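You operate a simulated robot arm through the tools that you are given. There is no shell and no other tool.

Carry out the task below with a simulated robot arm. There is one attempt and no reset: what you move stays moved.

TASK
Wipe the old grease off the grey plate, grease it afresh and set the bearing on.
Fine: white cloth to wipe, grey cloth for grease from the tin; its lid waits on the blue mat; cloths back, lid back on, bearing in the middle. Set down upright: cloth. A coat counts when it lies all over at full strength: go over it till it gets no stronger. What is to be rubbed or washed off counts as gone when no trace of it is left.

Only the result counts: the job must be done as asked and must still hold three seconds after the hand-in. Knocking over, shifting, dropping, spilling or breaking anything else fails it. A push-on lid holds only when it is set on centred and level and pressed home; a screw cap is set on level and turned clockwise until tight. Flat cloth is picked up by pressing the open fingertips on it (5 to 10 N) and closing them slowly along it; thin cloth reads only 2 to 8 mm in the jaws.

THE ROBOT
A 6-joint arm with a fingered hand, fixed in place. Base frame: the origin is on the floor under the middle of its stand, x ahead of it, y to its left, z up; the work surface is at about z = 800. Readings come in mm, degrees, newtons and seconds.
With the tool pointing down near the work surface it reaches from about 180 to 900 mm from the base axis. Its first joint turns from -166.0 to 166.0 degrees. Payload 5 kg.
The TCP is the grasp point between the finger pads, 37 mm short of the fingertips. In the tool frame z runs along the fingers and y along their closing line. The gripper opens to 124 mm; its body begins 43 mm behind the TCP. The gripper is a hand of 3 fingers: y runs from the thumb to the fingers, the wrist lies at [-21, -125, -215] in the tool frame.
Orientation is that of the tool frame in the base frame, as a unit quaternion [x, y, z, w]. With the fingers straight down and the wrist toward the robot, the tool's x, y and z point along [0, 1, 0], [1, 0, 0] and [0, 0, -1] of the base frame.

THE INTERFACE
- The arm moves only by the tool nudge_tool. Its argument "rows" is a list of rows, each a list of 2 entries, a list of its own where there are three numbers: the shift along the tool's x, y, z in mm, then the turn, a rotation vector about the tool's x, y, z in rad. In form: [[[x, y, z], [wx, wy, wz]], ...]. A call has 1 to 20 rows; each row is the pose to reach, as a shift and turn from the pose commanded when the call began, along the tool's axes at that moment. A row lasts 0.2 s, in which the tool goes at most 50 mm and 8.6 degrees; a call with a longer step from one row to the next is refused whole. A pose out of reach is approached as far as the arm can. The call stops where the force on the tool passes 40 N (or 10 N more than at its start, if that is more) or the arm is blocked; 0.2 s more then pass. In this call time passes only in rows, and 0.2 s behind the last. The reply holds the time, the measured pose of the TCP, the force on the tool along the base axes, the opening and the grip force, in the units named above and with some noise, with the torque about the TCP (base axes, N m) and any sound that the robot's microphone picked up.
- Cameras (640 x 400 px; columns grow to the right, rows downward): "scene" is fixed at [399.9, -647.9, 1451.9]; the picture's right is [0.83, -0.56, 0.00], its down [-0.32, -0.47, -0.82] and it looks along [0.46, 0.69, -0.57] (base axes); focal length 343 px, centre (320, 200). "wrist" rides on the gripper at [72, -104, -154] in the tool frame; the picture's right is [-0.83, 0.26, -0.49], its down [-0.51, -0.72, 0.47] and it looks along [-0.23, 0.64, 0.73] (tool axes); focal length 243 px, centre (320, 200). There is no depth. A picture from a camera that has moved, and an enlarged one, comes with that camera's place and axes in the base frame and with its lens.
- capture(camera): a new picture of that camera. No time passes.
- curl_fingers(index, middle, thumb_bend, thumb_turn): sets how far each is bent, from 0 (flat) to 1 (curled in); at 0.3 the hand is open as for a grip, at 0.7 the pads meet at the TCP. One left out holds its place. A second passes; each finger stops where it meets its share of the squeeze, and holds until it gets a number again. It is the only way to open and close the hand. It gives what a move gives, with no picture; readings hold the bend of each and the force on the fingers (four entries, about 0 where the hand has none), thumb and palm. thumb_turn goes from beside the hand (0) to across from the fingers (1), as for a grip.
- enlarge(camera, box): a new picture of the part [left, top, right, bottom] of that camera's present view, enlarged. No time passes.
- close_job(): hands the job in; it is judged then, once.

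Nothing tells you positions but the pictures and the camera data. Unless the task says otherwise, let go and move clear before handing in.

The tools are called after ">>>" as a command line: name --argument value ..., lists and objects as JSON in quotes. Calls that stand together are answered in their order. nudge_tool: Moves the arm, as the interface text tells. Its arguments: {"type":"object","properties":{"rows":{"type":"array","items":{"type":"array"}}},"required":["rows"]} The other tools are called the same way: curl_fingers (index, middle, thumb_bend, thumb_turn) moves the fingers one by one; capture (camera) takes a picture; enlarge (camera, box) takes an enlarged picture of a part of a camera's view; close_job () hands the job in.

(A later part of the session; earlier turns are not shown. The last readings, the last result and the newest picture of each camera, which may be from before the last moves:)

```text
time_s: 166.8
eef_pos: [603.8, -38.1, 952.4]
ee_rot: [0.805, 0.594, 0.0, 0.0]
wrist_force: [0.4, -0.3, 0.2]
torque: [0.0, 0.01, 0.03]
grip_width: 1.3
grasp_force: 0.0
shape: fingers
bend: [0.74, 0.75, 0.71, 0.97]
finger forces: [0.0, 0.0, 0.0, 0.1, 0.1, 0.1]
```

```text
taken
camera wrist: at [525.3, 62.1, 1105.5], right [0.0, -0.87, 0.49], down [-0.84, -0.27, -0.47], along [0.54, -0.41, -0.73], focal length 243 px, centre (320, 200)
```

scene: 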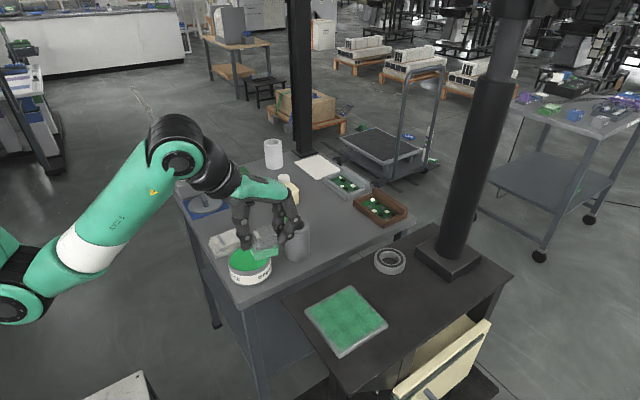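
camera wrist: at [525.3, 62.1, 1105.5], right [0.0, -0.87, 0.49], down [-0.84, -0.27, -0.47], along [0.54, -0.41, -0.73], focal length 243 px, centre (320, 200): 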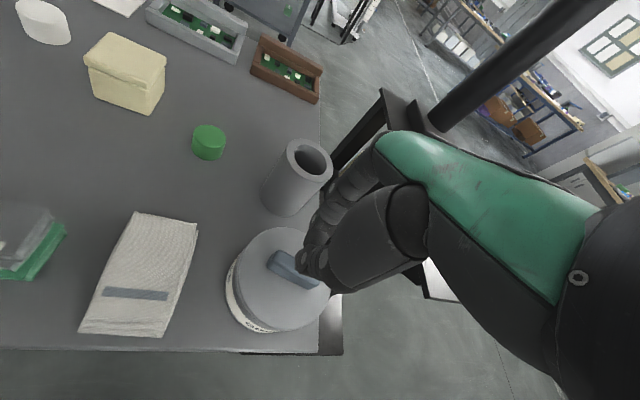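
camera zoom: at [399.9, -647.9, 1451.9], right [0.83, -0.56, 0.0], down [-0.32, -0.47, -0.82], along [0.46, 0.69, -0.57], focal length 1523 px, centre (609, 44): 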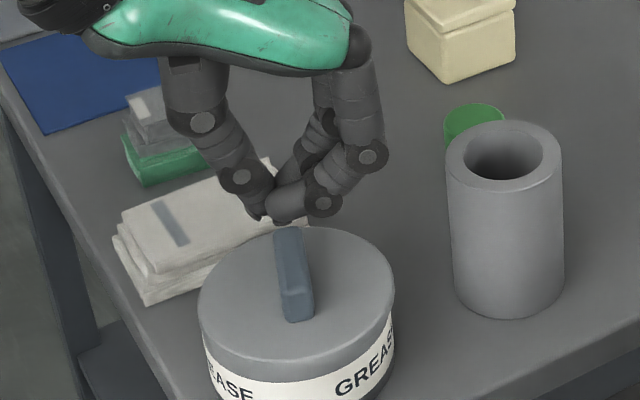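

>>> nudge_tool --rows '[[[0.5, 6, 10], [0, 0, 0]], [[0.5, 6, 22], [0, 0, 0]]]'

>>> enlarge --camera "scene" --box '[228, 215, 282, 290]'

>>> enlarge --camera "wrist" --box '[200, 200, 360, 340]'

```text
time_s: 167.4
eef_pos: [611.2, -38.5, 931.1]
ee_rot: [0.805, 0.593, 0.001, 0.001]
wrist_force: [-0.2, -0.9, -0.3]
torque: [0.01, 0.01, 0.0]
grip_width: 1.2
grasp_force: 0.0
shape: fingers
bend: [0.74, 0.75, 0.71, 0.97]
finger forces: [0.1, 0.0, 0.0, 0.1, 0.0, 0.0]
```

```text
5.33 times, centred on (255, 252) of scene
camera zoom: at [399.9, -647.9, 1451.9], right [0.83, -0.56, 0.0], down [-0.32, -0.47, -0.82], along [0.46, 0.69, -0.57], focal length 1828 px, centre (667, -80)
```

zoom: 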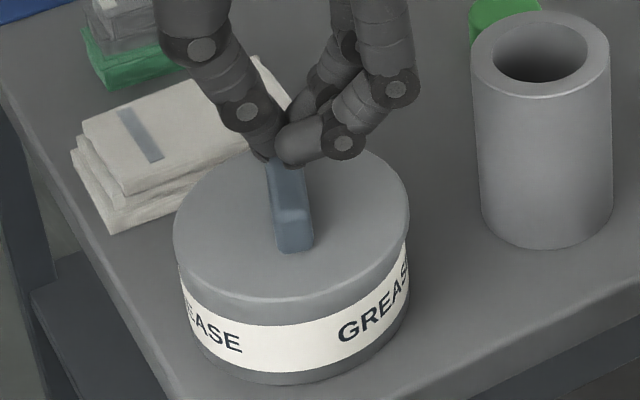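

```text
2.86 times, centred on (280, 270) of wrist
camera zoom: at [531.6, 61.3, 1084.3], right [0.0, -0.87, 0.49], down [-0.84, -0.27, -0.47], along [0.54, -0.41, -0.73], focal length 693 px, centre (434, 0)
```

zoom: 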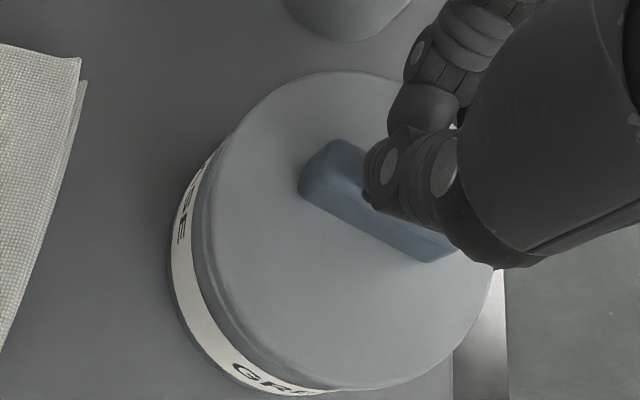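

>>> nudge_tool --rows '[[[0, 2.5, 5], [0, 0, 0]], [[0, 2.5, 8], [0, 0, 0]], [[0, 2.5, 9.5], [0, 0, 0]]]'

>>> enlarge --camera "scene" --box '[228, 215, 282, 290]'

```text
time_s: 168.3
eef_pos: [615.3, -39.9, 925.5]
ee_rot: [0.805, 0.593, 0.005, 0.004]
wrist_force: [-1.2, 0.3, 6.6]
torque: [0.09, 0.1, 0.02]
grip_width: 1.3
grasp_force: 5.6
shape: fingers
bend: [0.74, 0.75, 0.71, 0.97]
finger forces: [0.1, 0.0, 0.0, 0.1, 10.9, 0.0]
stopped in row 3: the force on the tool passed its limit at 42 N (the readings are from after the stop); the commanded pose is now the measured one
```

```text
5.33 times, centred on (255, 252) of scene
camera zoom: at [399.9, -647.9, 1451.9], right [0.83, -0.56, 0.0], down [-0.32, -0.47, -0.82], along [0.46, 0.69, -0.57], focal length 1828 px, centre (667, -80)
```

zoom: 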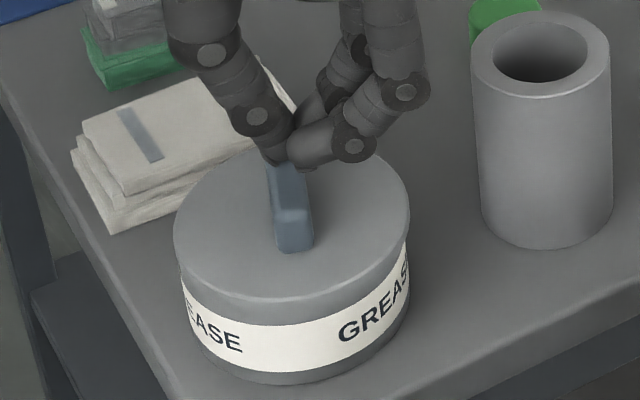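

The press stopped at 42 N with no snap and the lid stayed put, which suggests it was already engaged. I'll lift off and compare its seating against my earlier pictures.

>>> nudge_tool --rows '[[[0, 0, -5], [0, 0, 0]], [[0, 0, -30], [0, 0, 0]], [[0, -20, -60], [0, 0, 0]], [[0, -60, -80], [0, 0, 0]], [[0, -100, -90], [0, 0, 0]]]'

>>> enlarge --camera "scene" --box '[210, 200, 310, 300]'

>>> enlarge --camera "scene" --box '[230, 240, 266, 276]'

>>> capture --camera "wrist"

```text
time_s: 169.5
eef_pos: [518.6, -9.1, 1013.5]
ee_rot: [0.805, 0.594, 0.003, 0.003]
wrist_force: [0.5, 0.3, -0.3]
torque: [0.02, -0.02, 0.03]
grip_width: 1.4
grasp_force: 0.0
shape: fingers
bend: [0.74, 0.75, 0.7, 0.97]
finger forces: [0.1, 0.1, 0.0, 0.0, 0.0, 0.0]
```

```text
4.00 times, centred on (260, 250) of scene
camera zoom: at [399.9, -647.9, 1451.9], right [0.83, -0.56, 0.0], down [-0.32, -0.47, -0.82], along [0.46, 0.69, -0.57], focal length 1371 px, centre (560, 0)
```

zoom: 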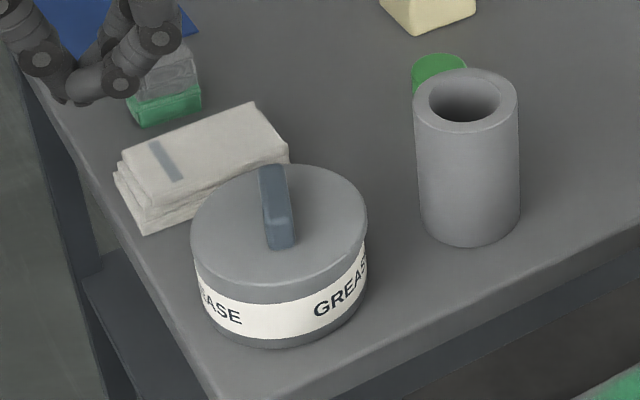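

```text
11.11 times, centred on (248, 258) of scene
camera zoom: at [399.9, -647.9, 1451.9], right [0.83, -0.56, 0.0], down [-0.32, -0.47, -0.82], along [0.46, 0.69, -0.57], focal length 3807 px, centre (1120, -444)
```

zoom: 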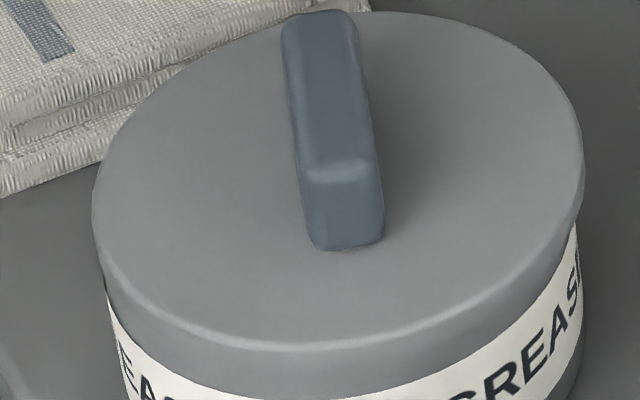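

```text
taken
camera wrist: at [437.9, 90.0, 1166.5], right [0.0, -0.87, 0.49], down [-0.84, -0.27, -0.48], along [0.55, -0.41, -0.73], focal length 243 px, centre (320, 200)
```

wrist: 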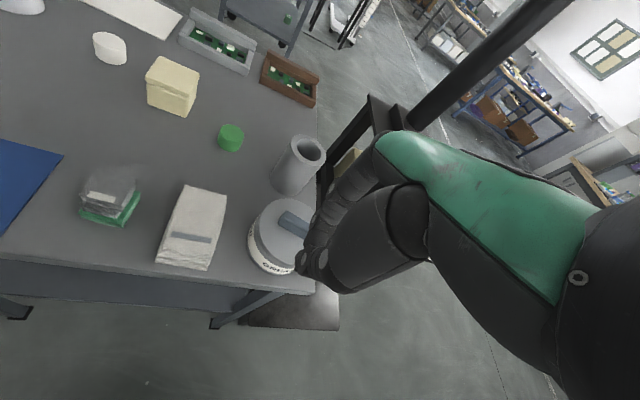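

The lid is level and resting properly but still about 2 mm off-centre, and I want certainty. I'll go back around the knob with open fingers and push it sideways carefully to see whether it's held, re-centring it if it's free.

>>> curl_fingers --index 0.64 --middle 0.64 --thumb_bend 0.58

>>> nudge_tool --rows '[[[0, 40, 0], [0, 0, 0]], [[-1, 75, 10], [0, 0, 0]], [[-2.2, 91, 30], [0, 0, 0]], [[-2.2, 91, 60], [0, 0, 0]], [[-2.2, 91, 85], [0, 0, 0]], [[-2.2, 91, 100], [0, 0, 0]]]'

>>> enlarge --camera "scene" --box '[228, 215, 282, 290]'

```text
time_s: 170.5
eef_pos: [517.7, -9.4, 1015.3]
ee_rot: [0.805, 0.594, 0.004, 0.002]
wrist_force: [-0.9, 0.4, -0.6]
torque: [0.02, 0.0, -0.01]
grip_width: 34.7
grasp_force: 0.1
shape: fingers
bend: [0.64, 0.64, 0.57, 0.97]
finger forces: [0.0, 0.1, 0.0, 0.1, 0.1, 0.0]
```

```text
time_s: 171.9
eef_pos: [605.0, -38.5, 915.5]
ee_rot: [0.805, 0.593, 0.005, 0.003]
wrist_force: [-0.1, 0.1, 0.4]
torque: [0.01, -0.01, 0.03]
grip_width: 34.9
grasp_force: 0.1
shape: fingers
bend: [0.64, 0.64, 0.57, 0.97]
finger forces: [0.1, 0.0, 0.0, 0.1, 0.0, 0.1]
```

```text
5.33 times, centred on (255, 252) of scene
camera zoom: at [399.9, -647.9, 1451.9], right [0.83, -0.56, 0.0], down [-0.32, -0.47, -0.82], along [0.46, 0.69, -0.57], focal length 1828 px, centre (667, -80)
```

zoom: 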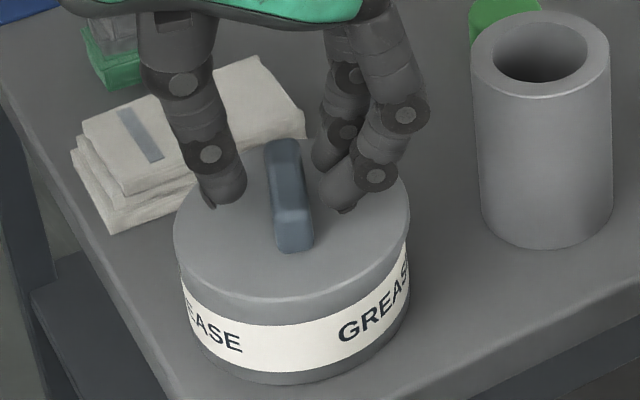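

>>> nudge_tool --rows '[[[0.3, -2, 0], [0, 0, 0]], [[0.7, -4, 0], [0, 0, 0]], [[1, -5.5, 0], [0, 0, 0]]]'

>>> nudge_tool --rows '[[[0.3, -1, 0], [0, 0, 0]], [[0.6, -2, 0], [0, 0, 0]]]'

>>> enlarge --camera "scene" --box '[230, 240, 266, 276]'

```text
time_s: 172.7
eef_pos: [599.1, -36.4, 914.8]
ee_rot: [0.805, 0.593, 0.004, 0.003]
wrist_force: [0.7, -0.7, -0.2]
torque: [-0.03, 0.02, -0.01]
grip_width: 35.3
grasp_force: 0.6
shape: fingers
bend: [0.64, 0.64, 0.57, 0.97]
finger forces: [0.7, 0.3, 0.1, 0.0, 0.1, 0.1]
```

```text
time_s: 173.3
eef_pos: [599.0, -35.7, 916.1]
ee_rot: [0.805, 0.593, 0.004, 0.003]
wrist_force: [1.8, -1.4, 0.8]
torque: [-0.08, -0.08, -0.03]
grip_width: 36.2
grasp_force: 1.8
shape: fingers
bend: [0.63, 0.64, 0.57, 0.97]
finger forces: [1.4, 1.0, 0.0, 0.0, 0.0, 0.0]
```

```text
11.11 times, centred on (248, 258) of scene
camera zoom: at [399.9, -647.9, 1451.9], right [0.83, -0.56, 0.0], down [-0.32, -0.47, -0.82], along [0.46, 0.69, -0.57], focal length 3807 px, centre (1120, -444)
```

zoom: 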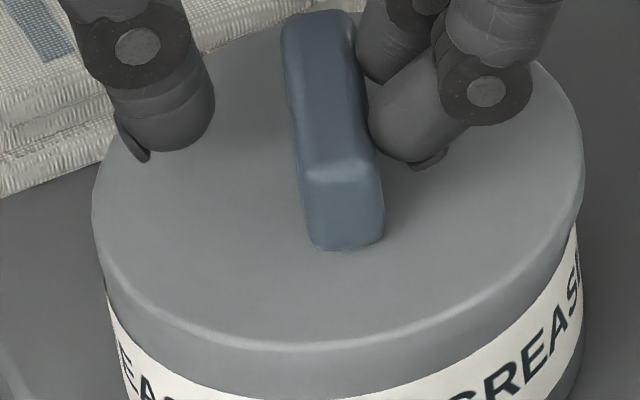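

>>> nudge_tool --rows '[[[0.3, -1, 0], [0, 0, 0]], [[0.6, -2, 0], [0, 0, 0]]]'

>>> enlarge --camera "scene" --box '[230, 240, 266, 276]'

```text
time_s: 173.9
eef_pos: [597.0, -34.8, 914.7]
ee_rot: [0.805, 0.593, 0.004, 0.003]
wrist_force: [0.1, -0.9, 1.2]
torque: [0.02, 0.0, -0.01]
grip_width: 35.6
grasp_force: 0.0
shape: fingers
bend: [0.64, 0.64, 0.57, 0.97]
finger forces: [0.1, 0.1, 0.0, 0.1, 0.0, 0.1]
heard: snap
```

```text
11.11 times, centred on (248, 258) of scene
camera zoom: at [399.9, -647.9, 1451.9], right [0.83, -0.56, 0.0], down [-0.32, -0.47, -0.82], along [0.46, 0.69, -0.57], focal length 3807 px, centre (1120, -444)
```

zoom: 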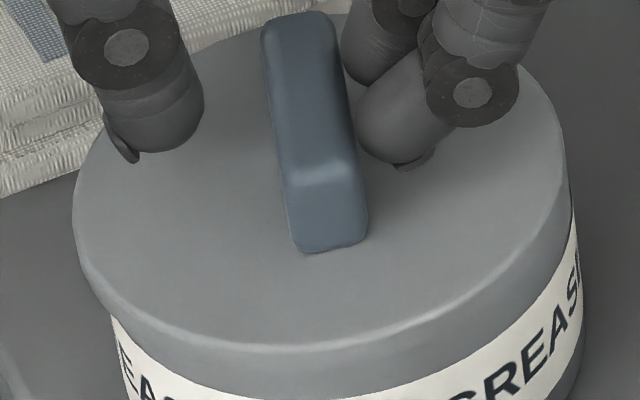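

That snap shows the lid had been held and has now popped free. It sits about 1.4 mm off the other way. I'll nudge it back with the thumb side, then press it home.

>>> nudge_tool --rows '[[[0, 4, 0], [0, 0, 0]]]'

>>> curl_fingers --index 0.62 --middle 0.62 --thumb_bend 0.62

>>> enlarge --camera "scene" --box '[230, 240, 266, 276]'

```text
time_s: 174.3
eef_pos: [599.5, -35.1, 914.7]
ee_rot: [0.804, 0.594, 0.004, 0.003]
wrist_force: [-0.3, 0.3, 0.8]
torque: [0.01, -0.02, -0.02]
grip_width: 35.3
grasp_force: 0.1
shape: fingers
bend: [0.64, 0.64, 0.57, 0.97]
finger forces: [0.1, 0.1, 0.1, 0.0, 0.0, 0.0]
heard: snap
```

```text
time_s: 175.3
eef_pos: [599.7, -34.9, 916.1]
ee_rot: [0.805, 0.594, 0.005, 0.002]
wrist_force: [0.4, -0.6, -0.8]
torque: [-0.03, 0.0, -0.03]
grip_width: 30.8
grasp_force: 0.0
shape: fingers
bend: [0.62, 0.62, 0.62, 0.97]
finger forces: [0.1, 0.0, 0.0, 0.1, 0.1, 0.0]
```

```text
11.11 times, centred on (248, 258) of scene
camera zoom: at [399.9, -647.9, 1451.9], right [0.83, -0.56, 0.0], down [-0.32, -0.47, -0.82], along [0.46, 0.69, -0.57], focal length 3807 px, centre (1120, -444)
```

zoom: 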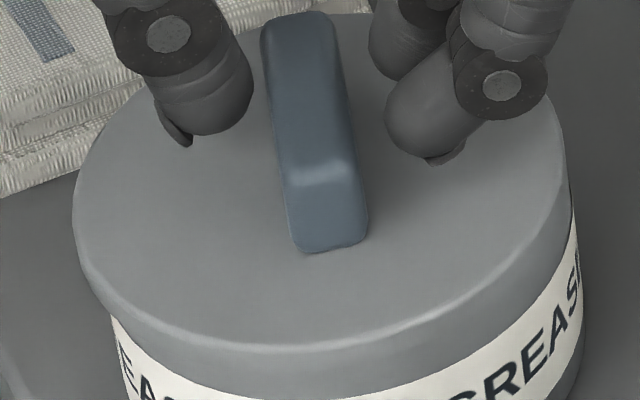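

The lid snapped on again by itself as I backed off, so it engages when left centred and undisturbed. I'll rise, close the fingertips and press it down once more so it's fully home.

>>> nudge_tool --rows '[[[0, 0, -15], [0, 0, 0]], [[0, 0, -40], [0, 0, 0]]]'

>>> curl_fingers --index 0.75 --middle 0.75 --thumb_bend 0.72

>>> nudge_tool --rows '[[[-0.5, 10.4, 10], [0, 0, 0]], [[-0.5, 10.4, 20], [0, 0, 0]], [[-0.5, 10.4, 25], [0, 0, 0]]]'

>>> enlarge --camera "scene" --box '[228, 215, 282, 290]'

```text
time_s: 175.9
eef_pos: [598.4, -34.3, 954.9]
ee_rot: [0.804, 0.594, 0.003, 0.003]
wrist_force: [-0.1, -0.1, 0.6]
torque: [0.0, 0.0, -0.01]
grip_width: 30.9
grasp_force: 0.1
shape: fingers
bend: [0.62, 0.62, 0.62, 0.97]
finger forces: [0.0, 0.0, 0.1, 0.0, 0.0, 0.1]
```

```text
time_s: 176.9
eef_pos: [599.5, -33.8, 955.1]
ee_rot: [0.805, 0.593, 0.004, 0.002]
wrist_force: [0.3, 0.3, 0.1]
torque: [-0.03, 0.05, -0.01]
grip_width: 1.1
grasp_force: 0.1
shape: fingers
bend: [0.74, 0.75, 0.71, 0.97]
finger forces: [0.0, 0.1, 0.0, 0.1, 0.0, 0.1]
```

```text
time_s: 177.7
eef_pos: [610.0, -38.8, 929.0]
ee_rot: [0.805, 0.593, 0.004, 0.002]
wrist_force: [0.2, 0.9, 0.0]
torque: [0.01, 0.04, 0.0]
grip_width: 1.1
grasp_force: 0.1
shape: fingers
bend: [0.74, 0.75, 0.71, 0.97]
finger forces: [0.1, 0.0, 0.0, 0.1, 0.0, 0.1]
```

```text
5.33 times, centred on (255, 252) of scene
camera zoom: at [399.9, -647.9, 1451.9], right [0.83, -0.56, 0.0], down [-0.32, -0.47, -0.82], along [0.46, 0.69, -0.57], focal length 1828 px, centre (667, -80)
```

zoom: 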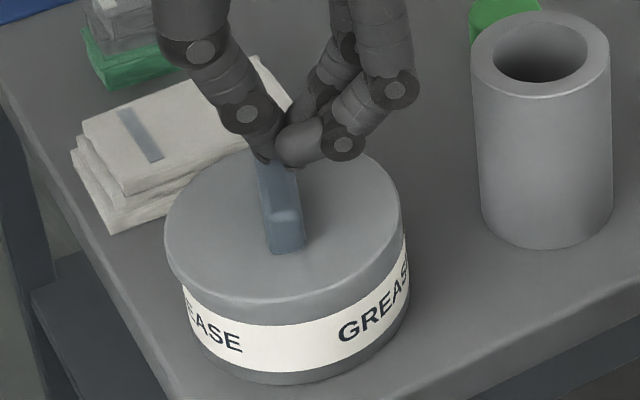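

>>> nudge_tool --rows '[[[0, 0, 1.5], [0, 0, 0]], [[0, 0, 2.5], [0, 0, 0]], [[0, 0, 3.2], [0, 0, 0]]]'

```text
time_s: 178.5
eef_pos: [609.5, -38.6, 926.9]
ee_rot: [0.805, 0.593, 0.005, 0.003]
wrist_force: [-0.6, -0.5, 0.5]
torque: [0.0, 0.02, -0.01]
grip_width: 1.0
grasp_force: 0.1
shape: fingers
bend: [0.74, 0.75, 0.71, 0.97]
finger forces: [0.0, 0.0, 0.1, 0.0, 0.0, 0.0]
```

>>> nudge_tool --rows '[[[0, 0, 0.8], [0, 0, 0]], [[0, 0, 1.5], [0, 0, 0]]]'

```text
time_s: 179.1
eef_pos: [611.5, -38.5, 926.5]
ee_rot: [0.805, 0.593, 0.005, 0.003]
wrist_force: [-1.8, -0.6, 6.8]
torque: [0.05, 0.14, 0.03]
grip_width: 1.2
grasp_force: 4.8
shape: fingers
bend: [0.74, 0.75, 0.71, 0.97]
finger forces: [0.0, 0.0, 0.0, 0.0, 10.3, 0.0]
```

>>> nudge_tool --rows '[[[0, 0, 0.5], [0, 0, 0]], [[0, 0, 1.0], [0, 0, 0]]]'

>>> enlarge --camera "scene" --box '[230, 240, 266, 276]'

```text
time_s: 179.7
eef_pos: [610.2, -39.4, 926.2]
ee_rot: [0.805, 0.594, 0.005, 0.004]
wrist_force: [-4.0, 0.9, 16.9]
torque: [0.3, 0.36, 0.06]
grip_width: 1.6
grasp_force: 10.4
shape: fingers
bend: [0.74, 0.75, 0.71, 0.97]
finger forces: [0.0, 0.0, 0.0, 0.1, 21.5, 0.0]
```

```text
11.11 times, centred on (248, 258) of scene
camera zoom: at [399.9, -647.9, 1451.9], right [0.83, -0.56, 0.0], down [-0.32, -0.47, -0.82], along [0.46, 0.69, -0.57], focal length 3807 px, centre (1120, -444)
```

zoom: 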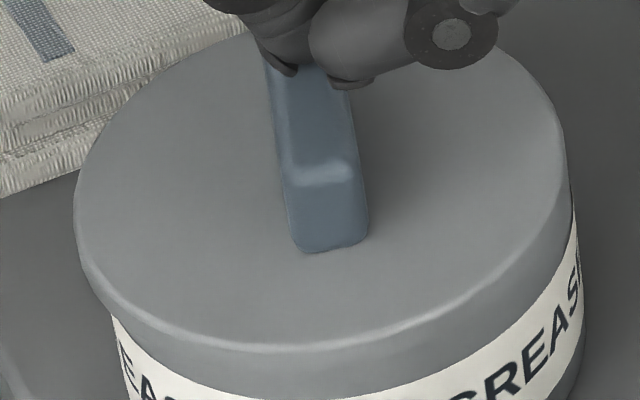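

The lid holds firm under about 17 N of pressing, so it's home. Next is the bearing: I'll rise, turn the tool back to its standard heading and open the fingers.

>>> nudge_tool --rows '[[[0, 0, -3], [0, 0, 0]], [[0, 0, -20], [0, 0, 0]], [[0, 0, -60], [0, 0, 0]], [[0, 0, -95], [0, 0, -0.1]], [[0, 0, -95], [0, 0, -0.2]], [[0, 0, -95], [0, 0, -0.3]]]'

>>> curl_fingers --index 0.42 --middle 0.42 --thumb_bend 0.42

>>> enlarge --camera "scene" --box '[210, 200, 310, 300]'

```text
time_s: 181.1
eef_pos: [608.8, -39.6, 1017.8]
ee_rot: [0.706, 0.708, 0.003, 0.004]
wrist_force: [-0.2, -0.7, -0.1]
torque: [0.01, 0.0, 0.0]
grip_width: 1.5
grasp_force: 0.0
shape: fingers
bend: [0.74, 0.75, 0.71, 0.97]
finger forces: [0.0, 0.0, 0.0, 0.0, 0.0, 0.0]
```

```text
time_s: 182.1
eef_pos: [609.8, -38.0, 1017.9]
ee_rot: [0.707, 0.707, 0.004, 0.004]
wrist_force: [-0.1, -0.2, -0.2]
torque: [-0.01, 0.0, 0.04]
grip_width: 91.9
grasp_force: 0.0
shape: fingers
bend: [0.42, 0.42, 0.42, 0.97]
finger forces: [0.0, 0.1, 0.1, 0.0, 0.0, 0.1]
```

```text
4.00 times, centred on (260, 250) of scene
camera zoom: at [399.9, -647.9, 1451.9], right [0.83, -0.56, 0.0], down [-0.32, -0.47, -0.82], along [0.46, 0.69, -0.57], focal length 1371 px, centre (560, 0)
```

zoom: 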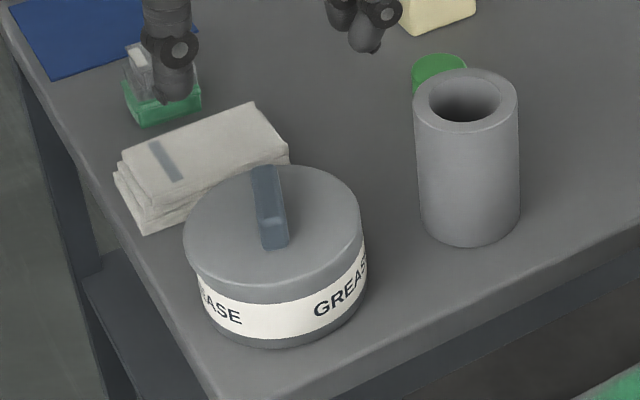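

The lid is snapped on. I'll move above the bearing now.

>>> nudge_tool --rows '[[[-29, 29, 0], [0, 0, 0]], [[-58, 58, 0], [0, 0, 0]], [[-87, 88, 0], [0, 0, 0]], [[-116, 117, 0], [0, 0, 0]], [[-145, 147, 0], [0, 0, 0]], [[-174, 176, 0], [0, 0, 0]], [[-203, 206, 0], [0, 0, 0]], [[-229, 233, 0], [0, 0, 0]]]'

>>> enlarge --camera "scene" --box '[330, 160, 500, 310]'

>>> capture --camera "wrist"

```text
time_s: 183.9
eef_pos: [842.3, -267.7, 1021.8]
ee_rot: [0.706, 0.708, 0.002, 0.003]
wrist_force: [-0.9, 0.8, -0.3]
torque: [-0.04, -0.03, -0.02]
grip_width: 91.7
grasp_force: 0.1
shape: fingers
bend: [0.42, 0.42, 0.42, 0.97]
finger forces: [0.0, 0.0, 0.0, 0.0, 0.0, 0.1]
```

```text
2.67 times, centred on (415, 235) of scene
camera zoom: at [399.9, -647.9, 1451.9], right [0.83, -0.56, 0.0], down [-0.32, -0.47, -0.82], along [0.46, 0.69, -0.57], focal length 914 px, centre (67, 107)
```

zoom: 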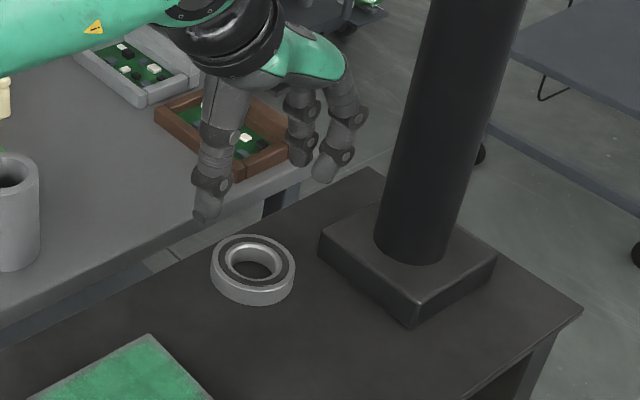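

```text
taken
camera wrist: at [736.4, -195.1, 1174.1], right [0.26, -0.83, 0.49], down [-0.72, -0.51, -0.48], along [0.65, -0.23, -0.73], focal length 243 px, centre (320, 200)
```

wrist: 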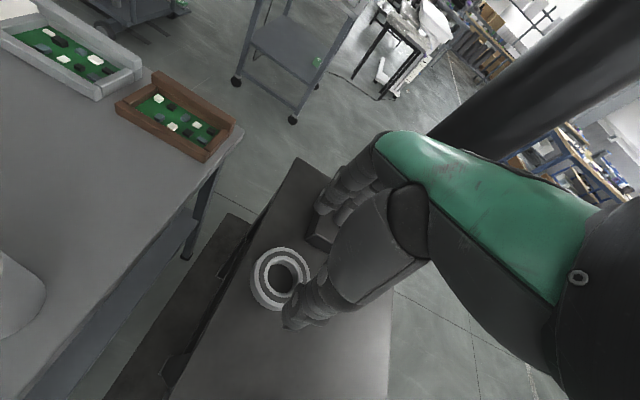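

>>> enlarge --camera "wrist" --box '[230, 220, 350, 340]'

>>> enlarge --camera "scene" --box '[365, 210, 455, 290]'

```text
3.33 times, centred on (290, 280) of wrist
camera zoom: at [736.4, -195.1, 1174.1], right [0.26, -0.83, 0.49], down [-0.72, -0.51, -0.48], along [0.65, -0.23, -0.73], focal length 809 px, centre (420, -67)
```

zoom: 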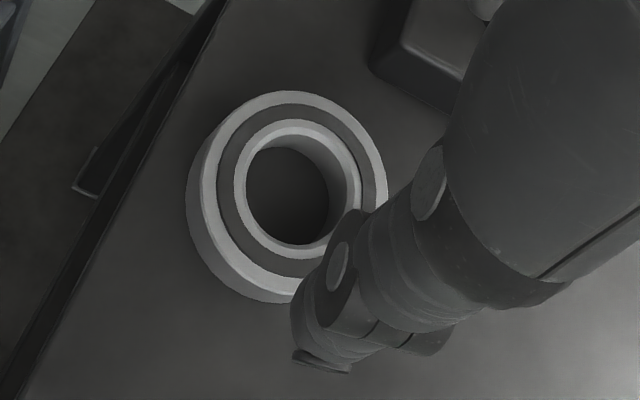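

```text
5.00 times, centred on (410, 250) of scene
camera zoom: at [399.9, -647.9, 1451.9], right [0.83, -0.56, 0.0], down [-0.32, -0.47, -0.82], along [0.46, 0.69, -0.57], focal length 1713 px, centre (-130, -50)
```

zoom: 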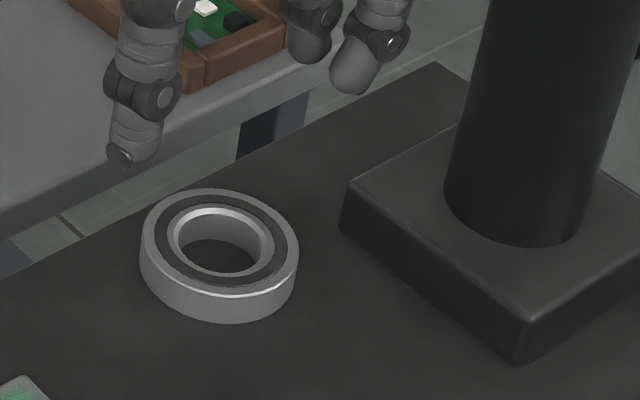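

The bearing centres near (842, -269) and the hand is right over it. I'll descend to just around it and check.

>>> nudge_tool --rows '[[[-1, 0, 25], [0, 0, 0]], [[-1, 0, 50], [0, 0, 0]], [[-1, 0, 65], [0, 0, 0]]]'

>>> enlarge --camera "scene" --box '[355, 190, 465, 290]'

>>> enlarge --camera "wrist" --box '[220, 150, 400, 340]'

```text
time_s: 184.7
eef_pos: [843.3, -269.3, 957.5]
ee_rot: [0.707, 0.707, 0.004, 0.004]
wrist_force: [0.4, 0.7, 0.3]
torque: [0.0, -0.02, 0.0]
grip_width: 92.0
grasp_force: 0.1
shape: fingers
bend: [0.42, 0.42, 0.42, 0.97]
finger forces: [0.0, 0.1, 0.0, 0.0, 0.1, 0.1]
```

```text
4.00 times, centred on (410, 240) of scene
camera zoom: at [399.9, -647.9, 1451.9], right [0.83, -0.56, 0.0], down [-0.32, -0.47, -0.82], along [0.46, 0.69, -0.57], focal length 1371 px, centre (-40, 40)
```

zoom: 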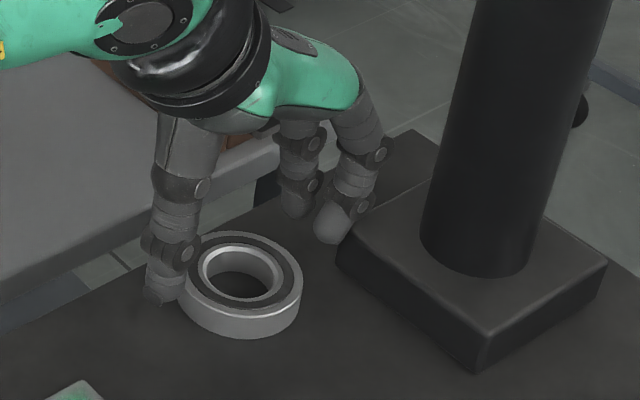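

```text
2.11 times, centred on (310, 245) of wrist
camera zoom: at [737.2, -196.5, 1110.1], right [0.26, -0.83, 0.5], down [-0.72, -0.51, -0.48], along [0.65, -0.23, -0.72], focal length 511 px, centre (341, 105)
```

zoom: 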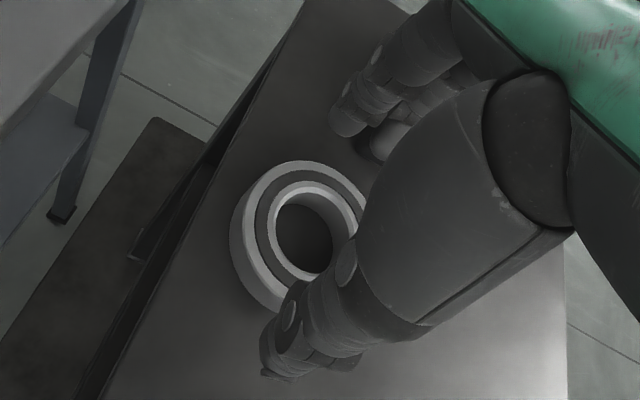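

The near finger would come close to the column's base block. I'll rise, yaw the hand so the fingers clear it, and try again.

>>> nudge_tool --rows '[[[0, 0, -25], [0, 0, 0]], [[0, 0, -30], [0, 0, -0.12]], [[0, 0, -30], [0, 0, -0.24]], [[0, 0, -30], [0, 0, -0.36]]]'

>>> enlarge --camera "scene" --box '[355, 190, 465, 290]'

>>> enlarge --camera "wrist" --box '[220, 150, 400, 340]'

```text
time_s: 185.7
eef_pos: [842.5, -269.6, 987.2]
ee_rot: [0.568, 0.823, 0.003, 0.003]
wrist_force: [-0.6, -0.1, -0.3]
torque: [0.05, 0.03, 0.0]
grip_width: 92.1
grasp_force: 0.0
shape: fingers
bend: [0.42, 0.42, 0.42, 0.97]
finger forces: [0.0, 0.0, 0.0, 0.1, 0.1, 0.0]
```

```text
4.00 times, centred on (410, 240) of scene
camera zoom: at [399.9, -647.9, 1451.9], right [0.83, -0.56, 0.0], down [-0.32, -0.47, -0.82], along [0.46, 0.69, -0.57], focal length 1371 px, centre (-40, 40)
```

zoom: 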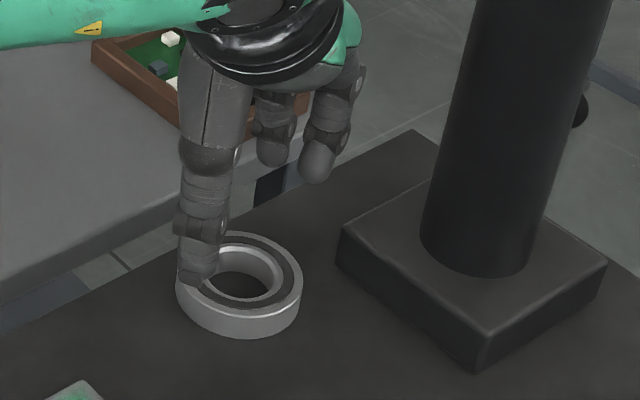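

```text
2.11 times, centred on (310, 245) of wrist
camera zoom: at [717.9, -237.9, 1139.5], right [0.53, -0.68, 0.5], down [-0.49, -0.73, -0.48], along [0.69, 0.01, -0.73], focal length 511 px, centre (341, 105)
```

zoom: 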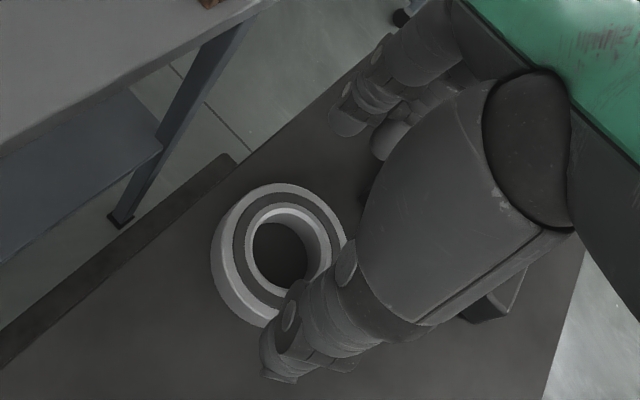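

>>> nudge_tool --rows '[[[0, 0, 20], [0, 0, 0]], [[0, 0, 32], [0, 0, 0]], [[0, 0, 38], [0, 0, 0]]]'

>>> enlarge --camera "scene" --box '[355, 190, 465, 290]'

>>> enlarge --camera "wrist" --box '[220, 150, 400, 340]'

```text
time_s: 186.5
eef_pos: [842.5, -269.5, 947.7]
ee_rot: [0.569, 0.822, 0.003, 0.005]
wrist_force: [-0.6, 0.0, 0.6]
torque: [0.02, -0.02, -0.01]
grip_width: 92.3
grasp_force: 0.1
shape: fingers
bend: [0.42, 0.42, 0.42, 0.97]
finger forces: [0.1, 0.0, 0.0, 0.0, 0.0, 0.0]
```

```text
4.00 times, centred on (410, 240) of scene
camera zoom: at [399.9, -647.9, 1451.9], right [0.83, -0.56, 0.0], down [-0.32, -0.47, -0.82], along [0.46, 0.69, -0.57], focal length 1371 px, centre (-40, 40)
```

zoom: 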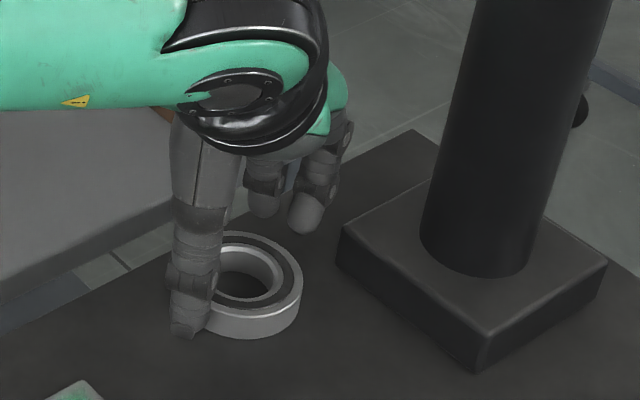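

```text
2.11 times, centred on (310, 245) of wrist
camera zoom: at [717.7, -237.0, 1100.5], right [0.53, -0.68, 0.5], down [-0.49, -0.73, -0.48], along [0.69, 0.01, -0.72], focal length 511 px, centre (341, 105)
```

zoom: 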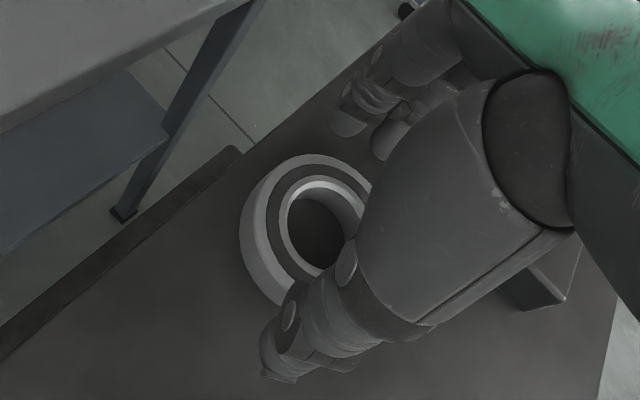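

>>> nudge_tool --rows '[[[0, 0, 4], [0, 0, 0]], [[0, 0, 7], [0, 0, 0]]]'

>>> curl_fingers --index 0.46 --middle 0.46 --thumb_bend 0.46

>>> enlarge --camera "scene" --box '[365, 220, 435, 290]'

```text
time_s: 187.1
eef_pos: [843.8, -268.5, 941.8]
ee_rot: [0.569, 0.822, 0.003, 0.004]
wrist_force: [0.4, -0.4, 0.7]
torque: [0.01, -0.02, 0.01]
grip_width: 92.0
grasp_force: 0.0
shape: fingers
bend: [0.42, 0.42, 0.42, 0.97]
finger forces: [0.0, 0.0, 0.0, 0.1, 0.0, 0.0]
```

```text
time_s: 188.1
eef_pos: [845.0, -269.9, 940.3]
ee_rot: [0.569, 0.822, 0.002, 0.004]
wrist_force: [0.6, 0.0, -0.2]
torque: [0.03, 0.0, -0.01]
grip_width: 80.6
grasp_force: 0.0
shape: fingers
bend: [0.46, 0.46, 0.46, 0.97]
finger forces: [0.0, 0.1, 0.0, 0.0, 0.0, 0.1]
```

```text
5.71 times, centred on (400, 255) of scene
camera zoom: at [399.9, -647.9, 1451.9], right [0.83, -0.56, 0.0], down [-0.32, -0.47, -0.82], along [0.46, 0.69, -0.57], focal length 1958 px, centre (-137, -114)
```

zoom: 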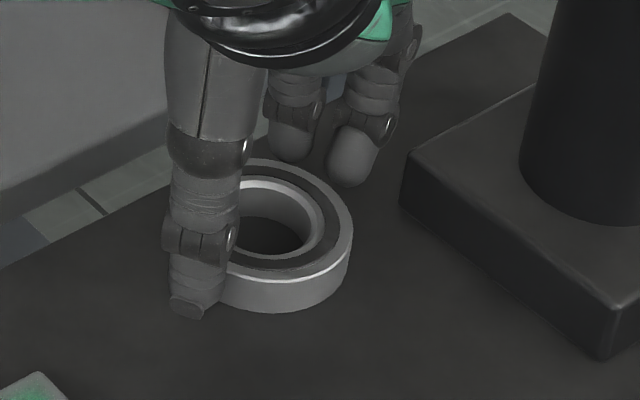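

>>> curl_fingers --index 0.5 --middle 0.5 --thumb_bend 0.49

>>> enlarge --camera "scene" --box '[365, 220, 435, 290]'

```text
time_s: 189.1
eef_pos: [843.9, -269.9, 941.1]
ee_rot: [0.569, 0.822, 0.003, 0.003]
wrist_force: [1.5, 0.0, -0.1]
torque: [0.04, -0.01, 0.0]
grip_width: 70.8
grasp_force: 0.8
shape: fingers
bend: [0.49, 0.49, 0.49, 0.97]
finger forces: [0.4, 0.6, 0.0, 0.0, 0.1, 0.1]
```

```text
5.71 times, centred on (400, 255) of scene
camera zoom: at [399.9, -647.9, 1451.9], right [0.83, -0.56, 0.0], down [-0.32, -0.47, -0.82], along [0.46, 0.69, -0.57], focal length 1958 px, centre (-137, -114)
```

zoom: 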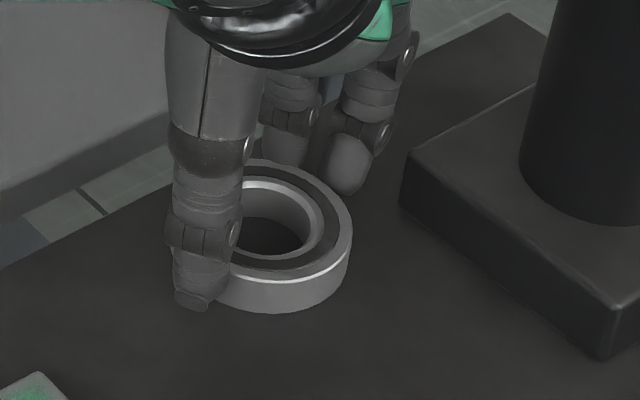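

>>> curl_fingers --index 0.55 --middle 0.55 --thumb_bend 0.54

```text
time_s: 190.1
eef_pos: [842.9, -269.2, 940.0]
ee_rot: [0.569, 0.822, 0.003, 0.004]
wrist_force: [0.9, 0.2, 0.3]
torque: [0.02, -0.03, 0.04]
grip_width: 65.7
grasp_force: 6.2
shape: fingers
bend: [0.52, 0.52, 0.5, 0.97]
finger forces: [3.1, 3.4, 0.1, 0.0, 5.4, 0.0]
```

>>> curl_fingers --index 0.62 --middle 0.62 --thumb_bend 0.61

>>> nudge_tool --rows '[[[0, 0, -3], [0, 0, 0]], [[0, 0, -8], [0, 0, 0]], [[0, 0, -15], [0, 0, 0]]]'

>>> enlarge --camera "scene" --box '[365, 210, 435, 290]'

>>> enlarge --camera "wrist" --box '[220, 150, 400, 340]'

```text
time_s: 191.1
eef_pos: [842.4, -269.4, 940.2]
ee_rot: [0.569, 0.823, 0.003, 0.004]
wrist_force: [1.1, -0.8, 3.1]
torque: [-0.07, 0.13, 0.02]
grip_width: 63.9
grasp_force: 15.0
shape: fingers
bend: [0.54, 0.56, 0.51, 0.96]
finger forces: [7.2, 7.8, 0.0, 0.0, 15.2, 0.1]
```

```text
time_s: 191.9
eef_pos: [843.3, -269.4, 956.0]
ee_rot: [0.569, 0.822, 0.002, 0.003]
wrist_force: [-0.3, -0.9, -3.3]
torque: [-0.01, -0.01, -0.01]
grip_width: 64.2
grasp_force: 13.7
shape: fingers
bend: [0.55, 0.57, 0.51, 0.96]
finger forces: [7.2, 6.7, 0.0, 0.1, 12.3, 0.1]
```

```text
5.00 times, centred on (400, 250) of scene
camera zoom: at [399.9, -647.9, 1451.9], right [0.83, -0.56, 0.0], down [-0.32, -0.47, -0.82], along [0.46, 0.69, -0.57], focal length 1713 px, centre (-80, -50)
```

zoom: 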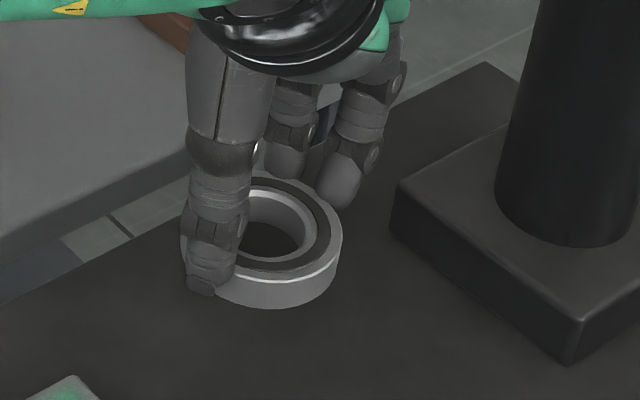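

```text
2.11 times, centred on (310, 245) of wrist
camera zoom: at [718.5, -237.6, 1108.8], right [0.53, -0.69, 0.5], down [-0.49, -0.73, -0.48], along [0.69, 0.01, -0.73], focal length 511 px, centre (341, 105)
```

zoom: 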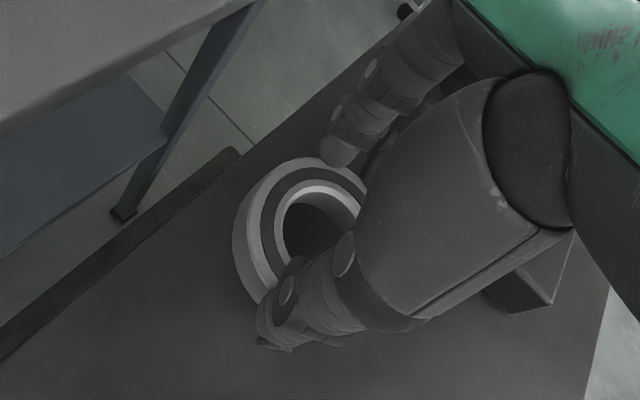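

>>> enlarge --camera "scene" --box '[380, 230, 425, 280]'

>>> nudge_tool --rows '[[[0, 0, 0], [0, 0, 0]], [[0, 0, 0], [0, 0, 0]]]'

>>> enlarge --camera "scene" --box '[380, 230, 425, 280]'

```text
8.00 times, centred on (402, 255) of scene
camera zoom: at [399.9, -647.9, 1451.9], right [0.83, -0.56, 0.0], down [-0.32, -0.47, -0.82], along [0.46, 0.69, -0.57], focal length 2741 px, centre (-340, -240)
```

zoom: 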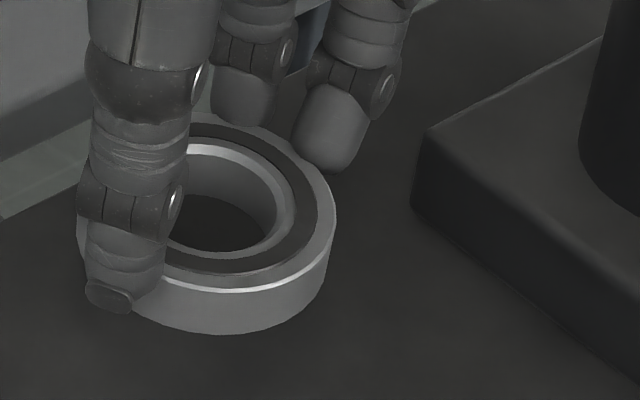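

```text
time_s: 192.5
eef_pos: [844.3, -267.7, 955.6]
ee_rot: [0.569, 0.822, 0.002, 0.004]
wrist_force: [-0.7, 0.5, -3.6]
torque: [-0.01, -0.03, 0.02]
grip_width: 63.9
grasp_force: 13.1
shape: fingers
bend: [0.55, 0.57, 0.51, 0.96]
finger forces: [7.2, 6.8, 0.1, 0.0, 12.2, 0.1]
```

```text
8.00 times, centred on (402, 255) of scene
camera zoom: at [399.9, -647.9, 1451.9], right [0.83, -0.56, 0.0], down [-0.32, -0.47, -0.82], along [0.46, 0.69, -0.57], focal length 2741 px, centre (-340, -240)
```

zoom: 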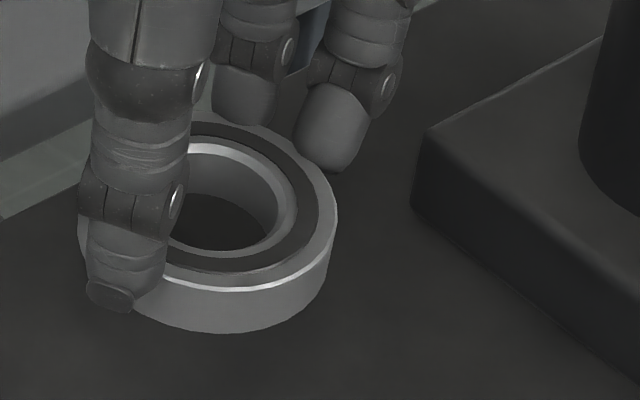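

The bearing has lifted, though it settled a few mm in the grip. I'll raise a little more and check that it's stable before carrying it.

>>> nudge_tool --rows '[[[0, 0, -3], [0, 0, 0]], [[0, 0, -8], [0, 0, 0]], [[0, 0, -8], [0, 0, 0]]]'

>>> enlarge --camera "scene" --box '[380, 230, 425, 280]'

```text
time_s: 193.3
eef_pos: [843.9, -268.7, 963.9]
ee_rot: [0.569, 0.822, 0.002, 0.003]
wrist_force: [-0.8, -0.1, -2.7]
torque: [0.04, -0.02, 0.03]
grip_width: 63.9
grasp_force: 12.8
shape: fingers
bend: [0.55, 0.57, 0.51, 0.96]
finger forces: [7.2, 6.8, 0.0, 0.1, 12.3, 0.0]
```

```text
8.00 times, centred on (402, 255) of scene
camera zoom: at [399.9, -647.9, 1451.9], right [0.83, -0.56, 0.0], down [-0.32, -0.47, -0.82], along [0.46, 0.69, -0.57], focal length 2741 px, centre (-340, -240)
```

zoom: 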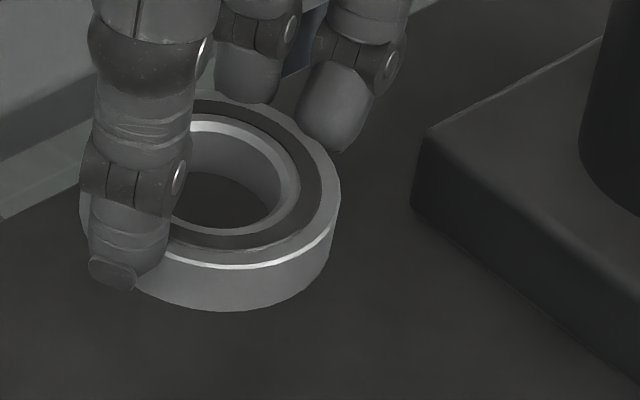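

The bearing is stable in the grip. I'll raise it and carry it over the plate.

>>> nudge_tool --rows '[[[0, 0, -18], [0, 0, 0]], [[0, 0, -36], [0, 0, 0]], [[0, -25, -36], [0, 0, 0]], [[0, -55, -36], [0, 0, 0]], [[0.5, -85, -36], [0, 0, 0]], [[0.5, -115, -36], [0, 0, 0]], [[1, -145, -36], [0, 0, 0]], [[1, -170, -36], [0, 0, 0]], [[1, -186, -36], [0, 0, 0]]]'

>>> enlarge --camera "scene" --box '[290, 210, 410, 350]'

>>> capture --camera "wrist"

```text
time_s: 195.3
eef_pos: [666.2, -334.9, 998.4]
ee_rot: [0.569, 0.822, 0.003, 0.005]
wrist_force: [0.9, 0.8, -0.4]
torque: [0.0, 0.01, -0.02]
grip_width: 32.7
grasp_force: 0.1
shape: fingers
bend: [0.62, 0.62, 0.61, 0.97]
finger forces: [0.1, 0.0, 0.0, 0.1, 0.0, 0.0]
```

```text
2.86 times, centred on (350, 280) of scene
camera zoom: at [399.9, -647.9, 1451.9], right [0.83, -0.56, 0.0], down [-0.32, -0.47, -0.82], along [0.46, 0.69, -0.57], focal length 979 px, centre (234, -29)
```

zoom: 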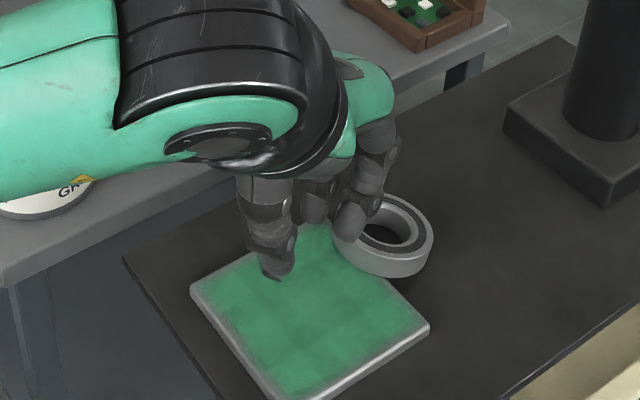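

```text
taken
camera wrist: at [542.0, -302.7, 1151.5], right [0.53, -0.68, 0.5], down [-0.49, -0.73, -0.48], along [0.69, 0.01, -0.72], focal length 243 px, centre (320, 200)
```

wrist: 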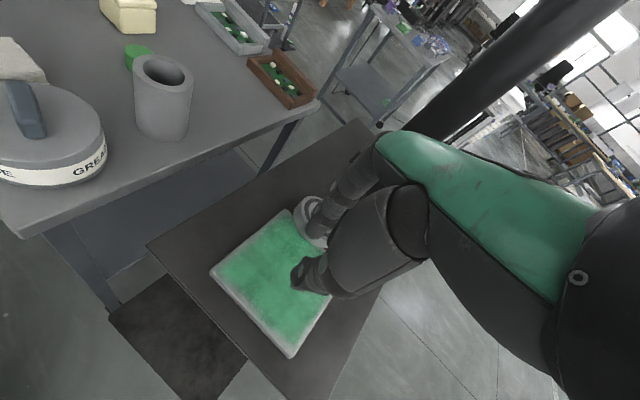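

The bearing slipped out in transit and is now lying on the bench near the plate's far edge. I'll raise the hand clear and look closely.

>>> nudge_tool --rows '[[[0, 0, -30], [0, 0, 0]], [[0, -30, -60], [0, 0, 0]], [[0, -70, -60], [0, 0, 0]], [[0, -100, -60], [0, 0, 0]]]'

>>> enlarge --camera "scene" --box '[300, 240, 420, 360]'

>>> enlarge --camera "scene" --box '[345, 255, 405, 320]'

>>> capture --camera "wrist"

```text
time_s: 196.3
eef_pos: [575.5, -368.9, 1058.6]
ee_rot: [0.569, 0.822, 0.002, 0.003]
wrist_force: [0.6, -0.8, 0.2]
torque: [-0.01, -0.01, -0.02]
grip_width: 32.6
grasp_force: 0.0
shape: fingers
bend: [0.62, 0.62, 0.61, 0.97]
finger forces: [0.1, 0.0, 0.1, 0.1, 0.1, 0.1]
```

```text
3.33 times, centred on (360, 300) of scene
camera zoom: at [399.9, -647.9, 1451.9], right [0.83, -0.56, 0.0], down [-0.32, -0.47, -0.82], along [0.46, 0.69, -0.57], focal length 1142 px, centre (187, -133)
```

zoom: 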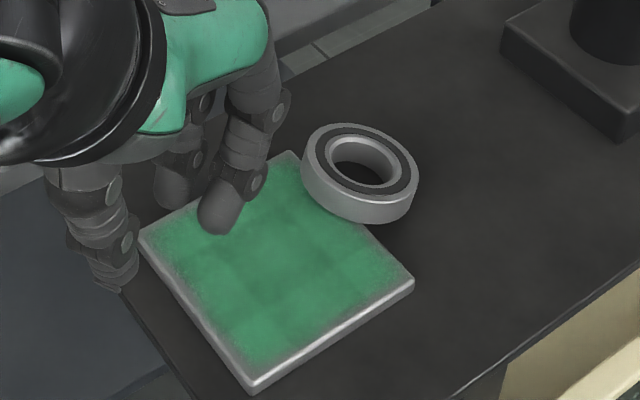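

```text
6.15 times, centred on (375, 288) of scene
camera zoom: at [399.9, -647.9, 1451.9], right [0.83, -0.56, 0.0], down [-0.32, -0.47, -0.82], along [0.46, 0.69, -0.57], focal length 2109 px, centre (-18, -338)
```

zoom: 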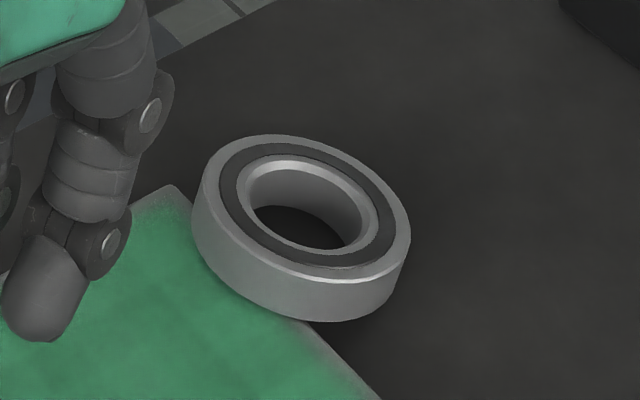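

```text
taken
camera wrist: at [449.6, -336.8, 1210.3], right [0.53, -0.68, 0.5], down [-0.49, -0.73, -0.48], along [0.69, 0.01, -0.72], focal length 243 px, centre (320, 200)
```

wrist: 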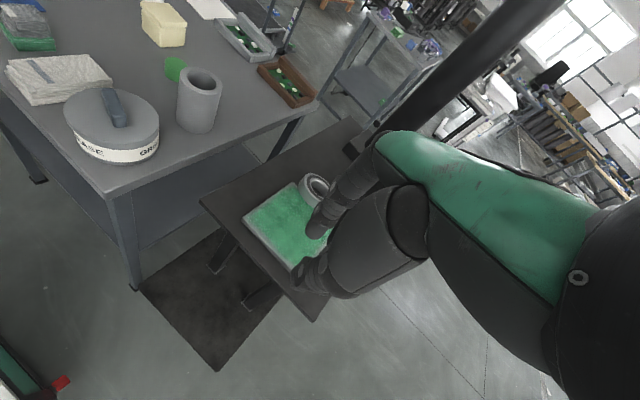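

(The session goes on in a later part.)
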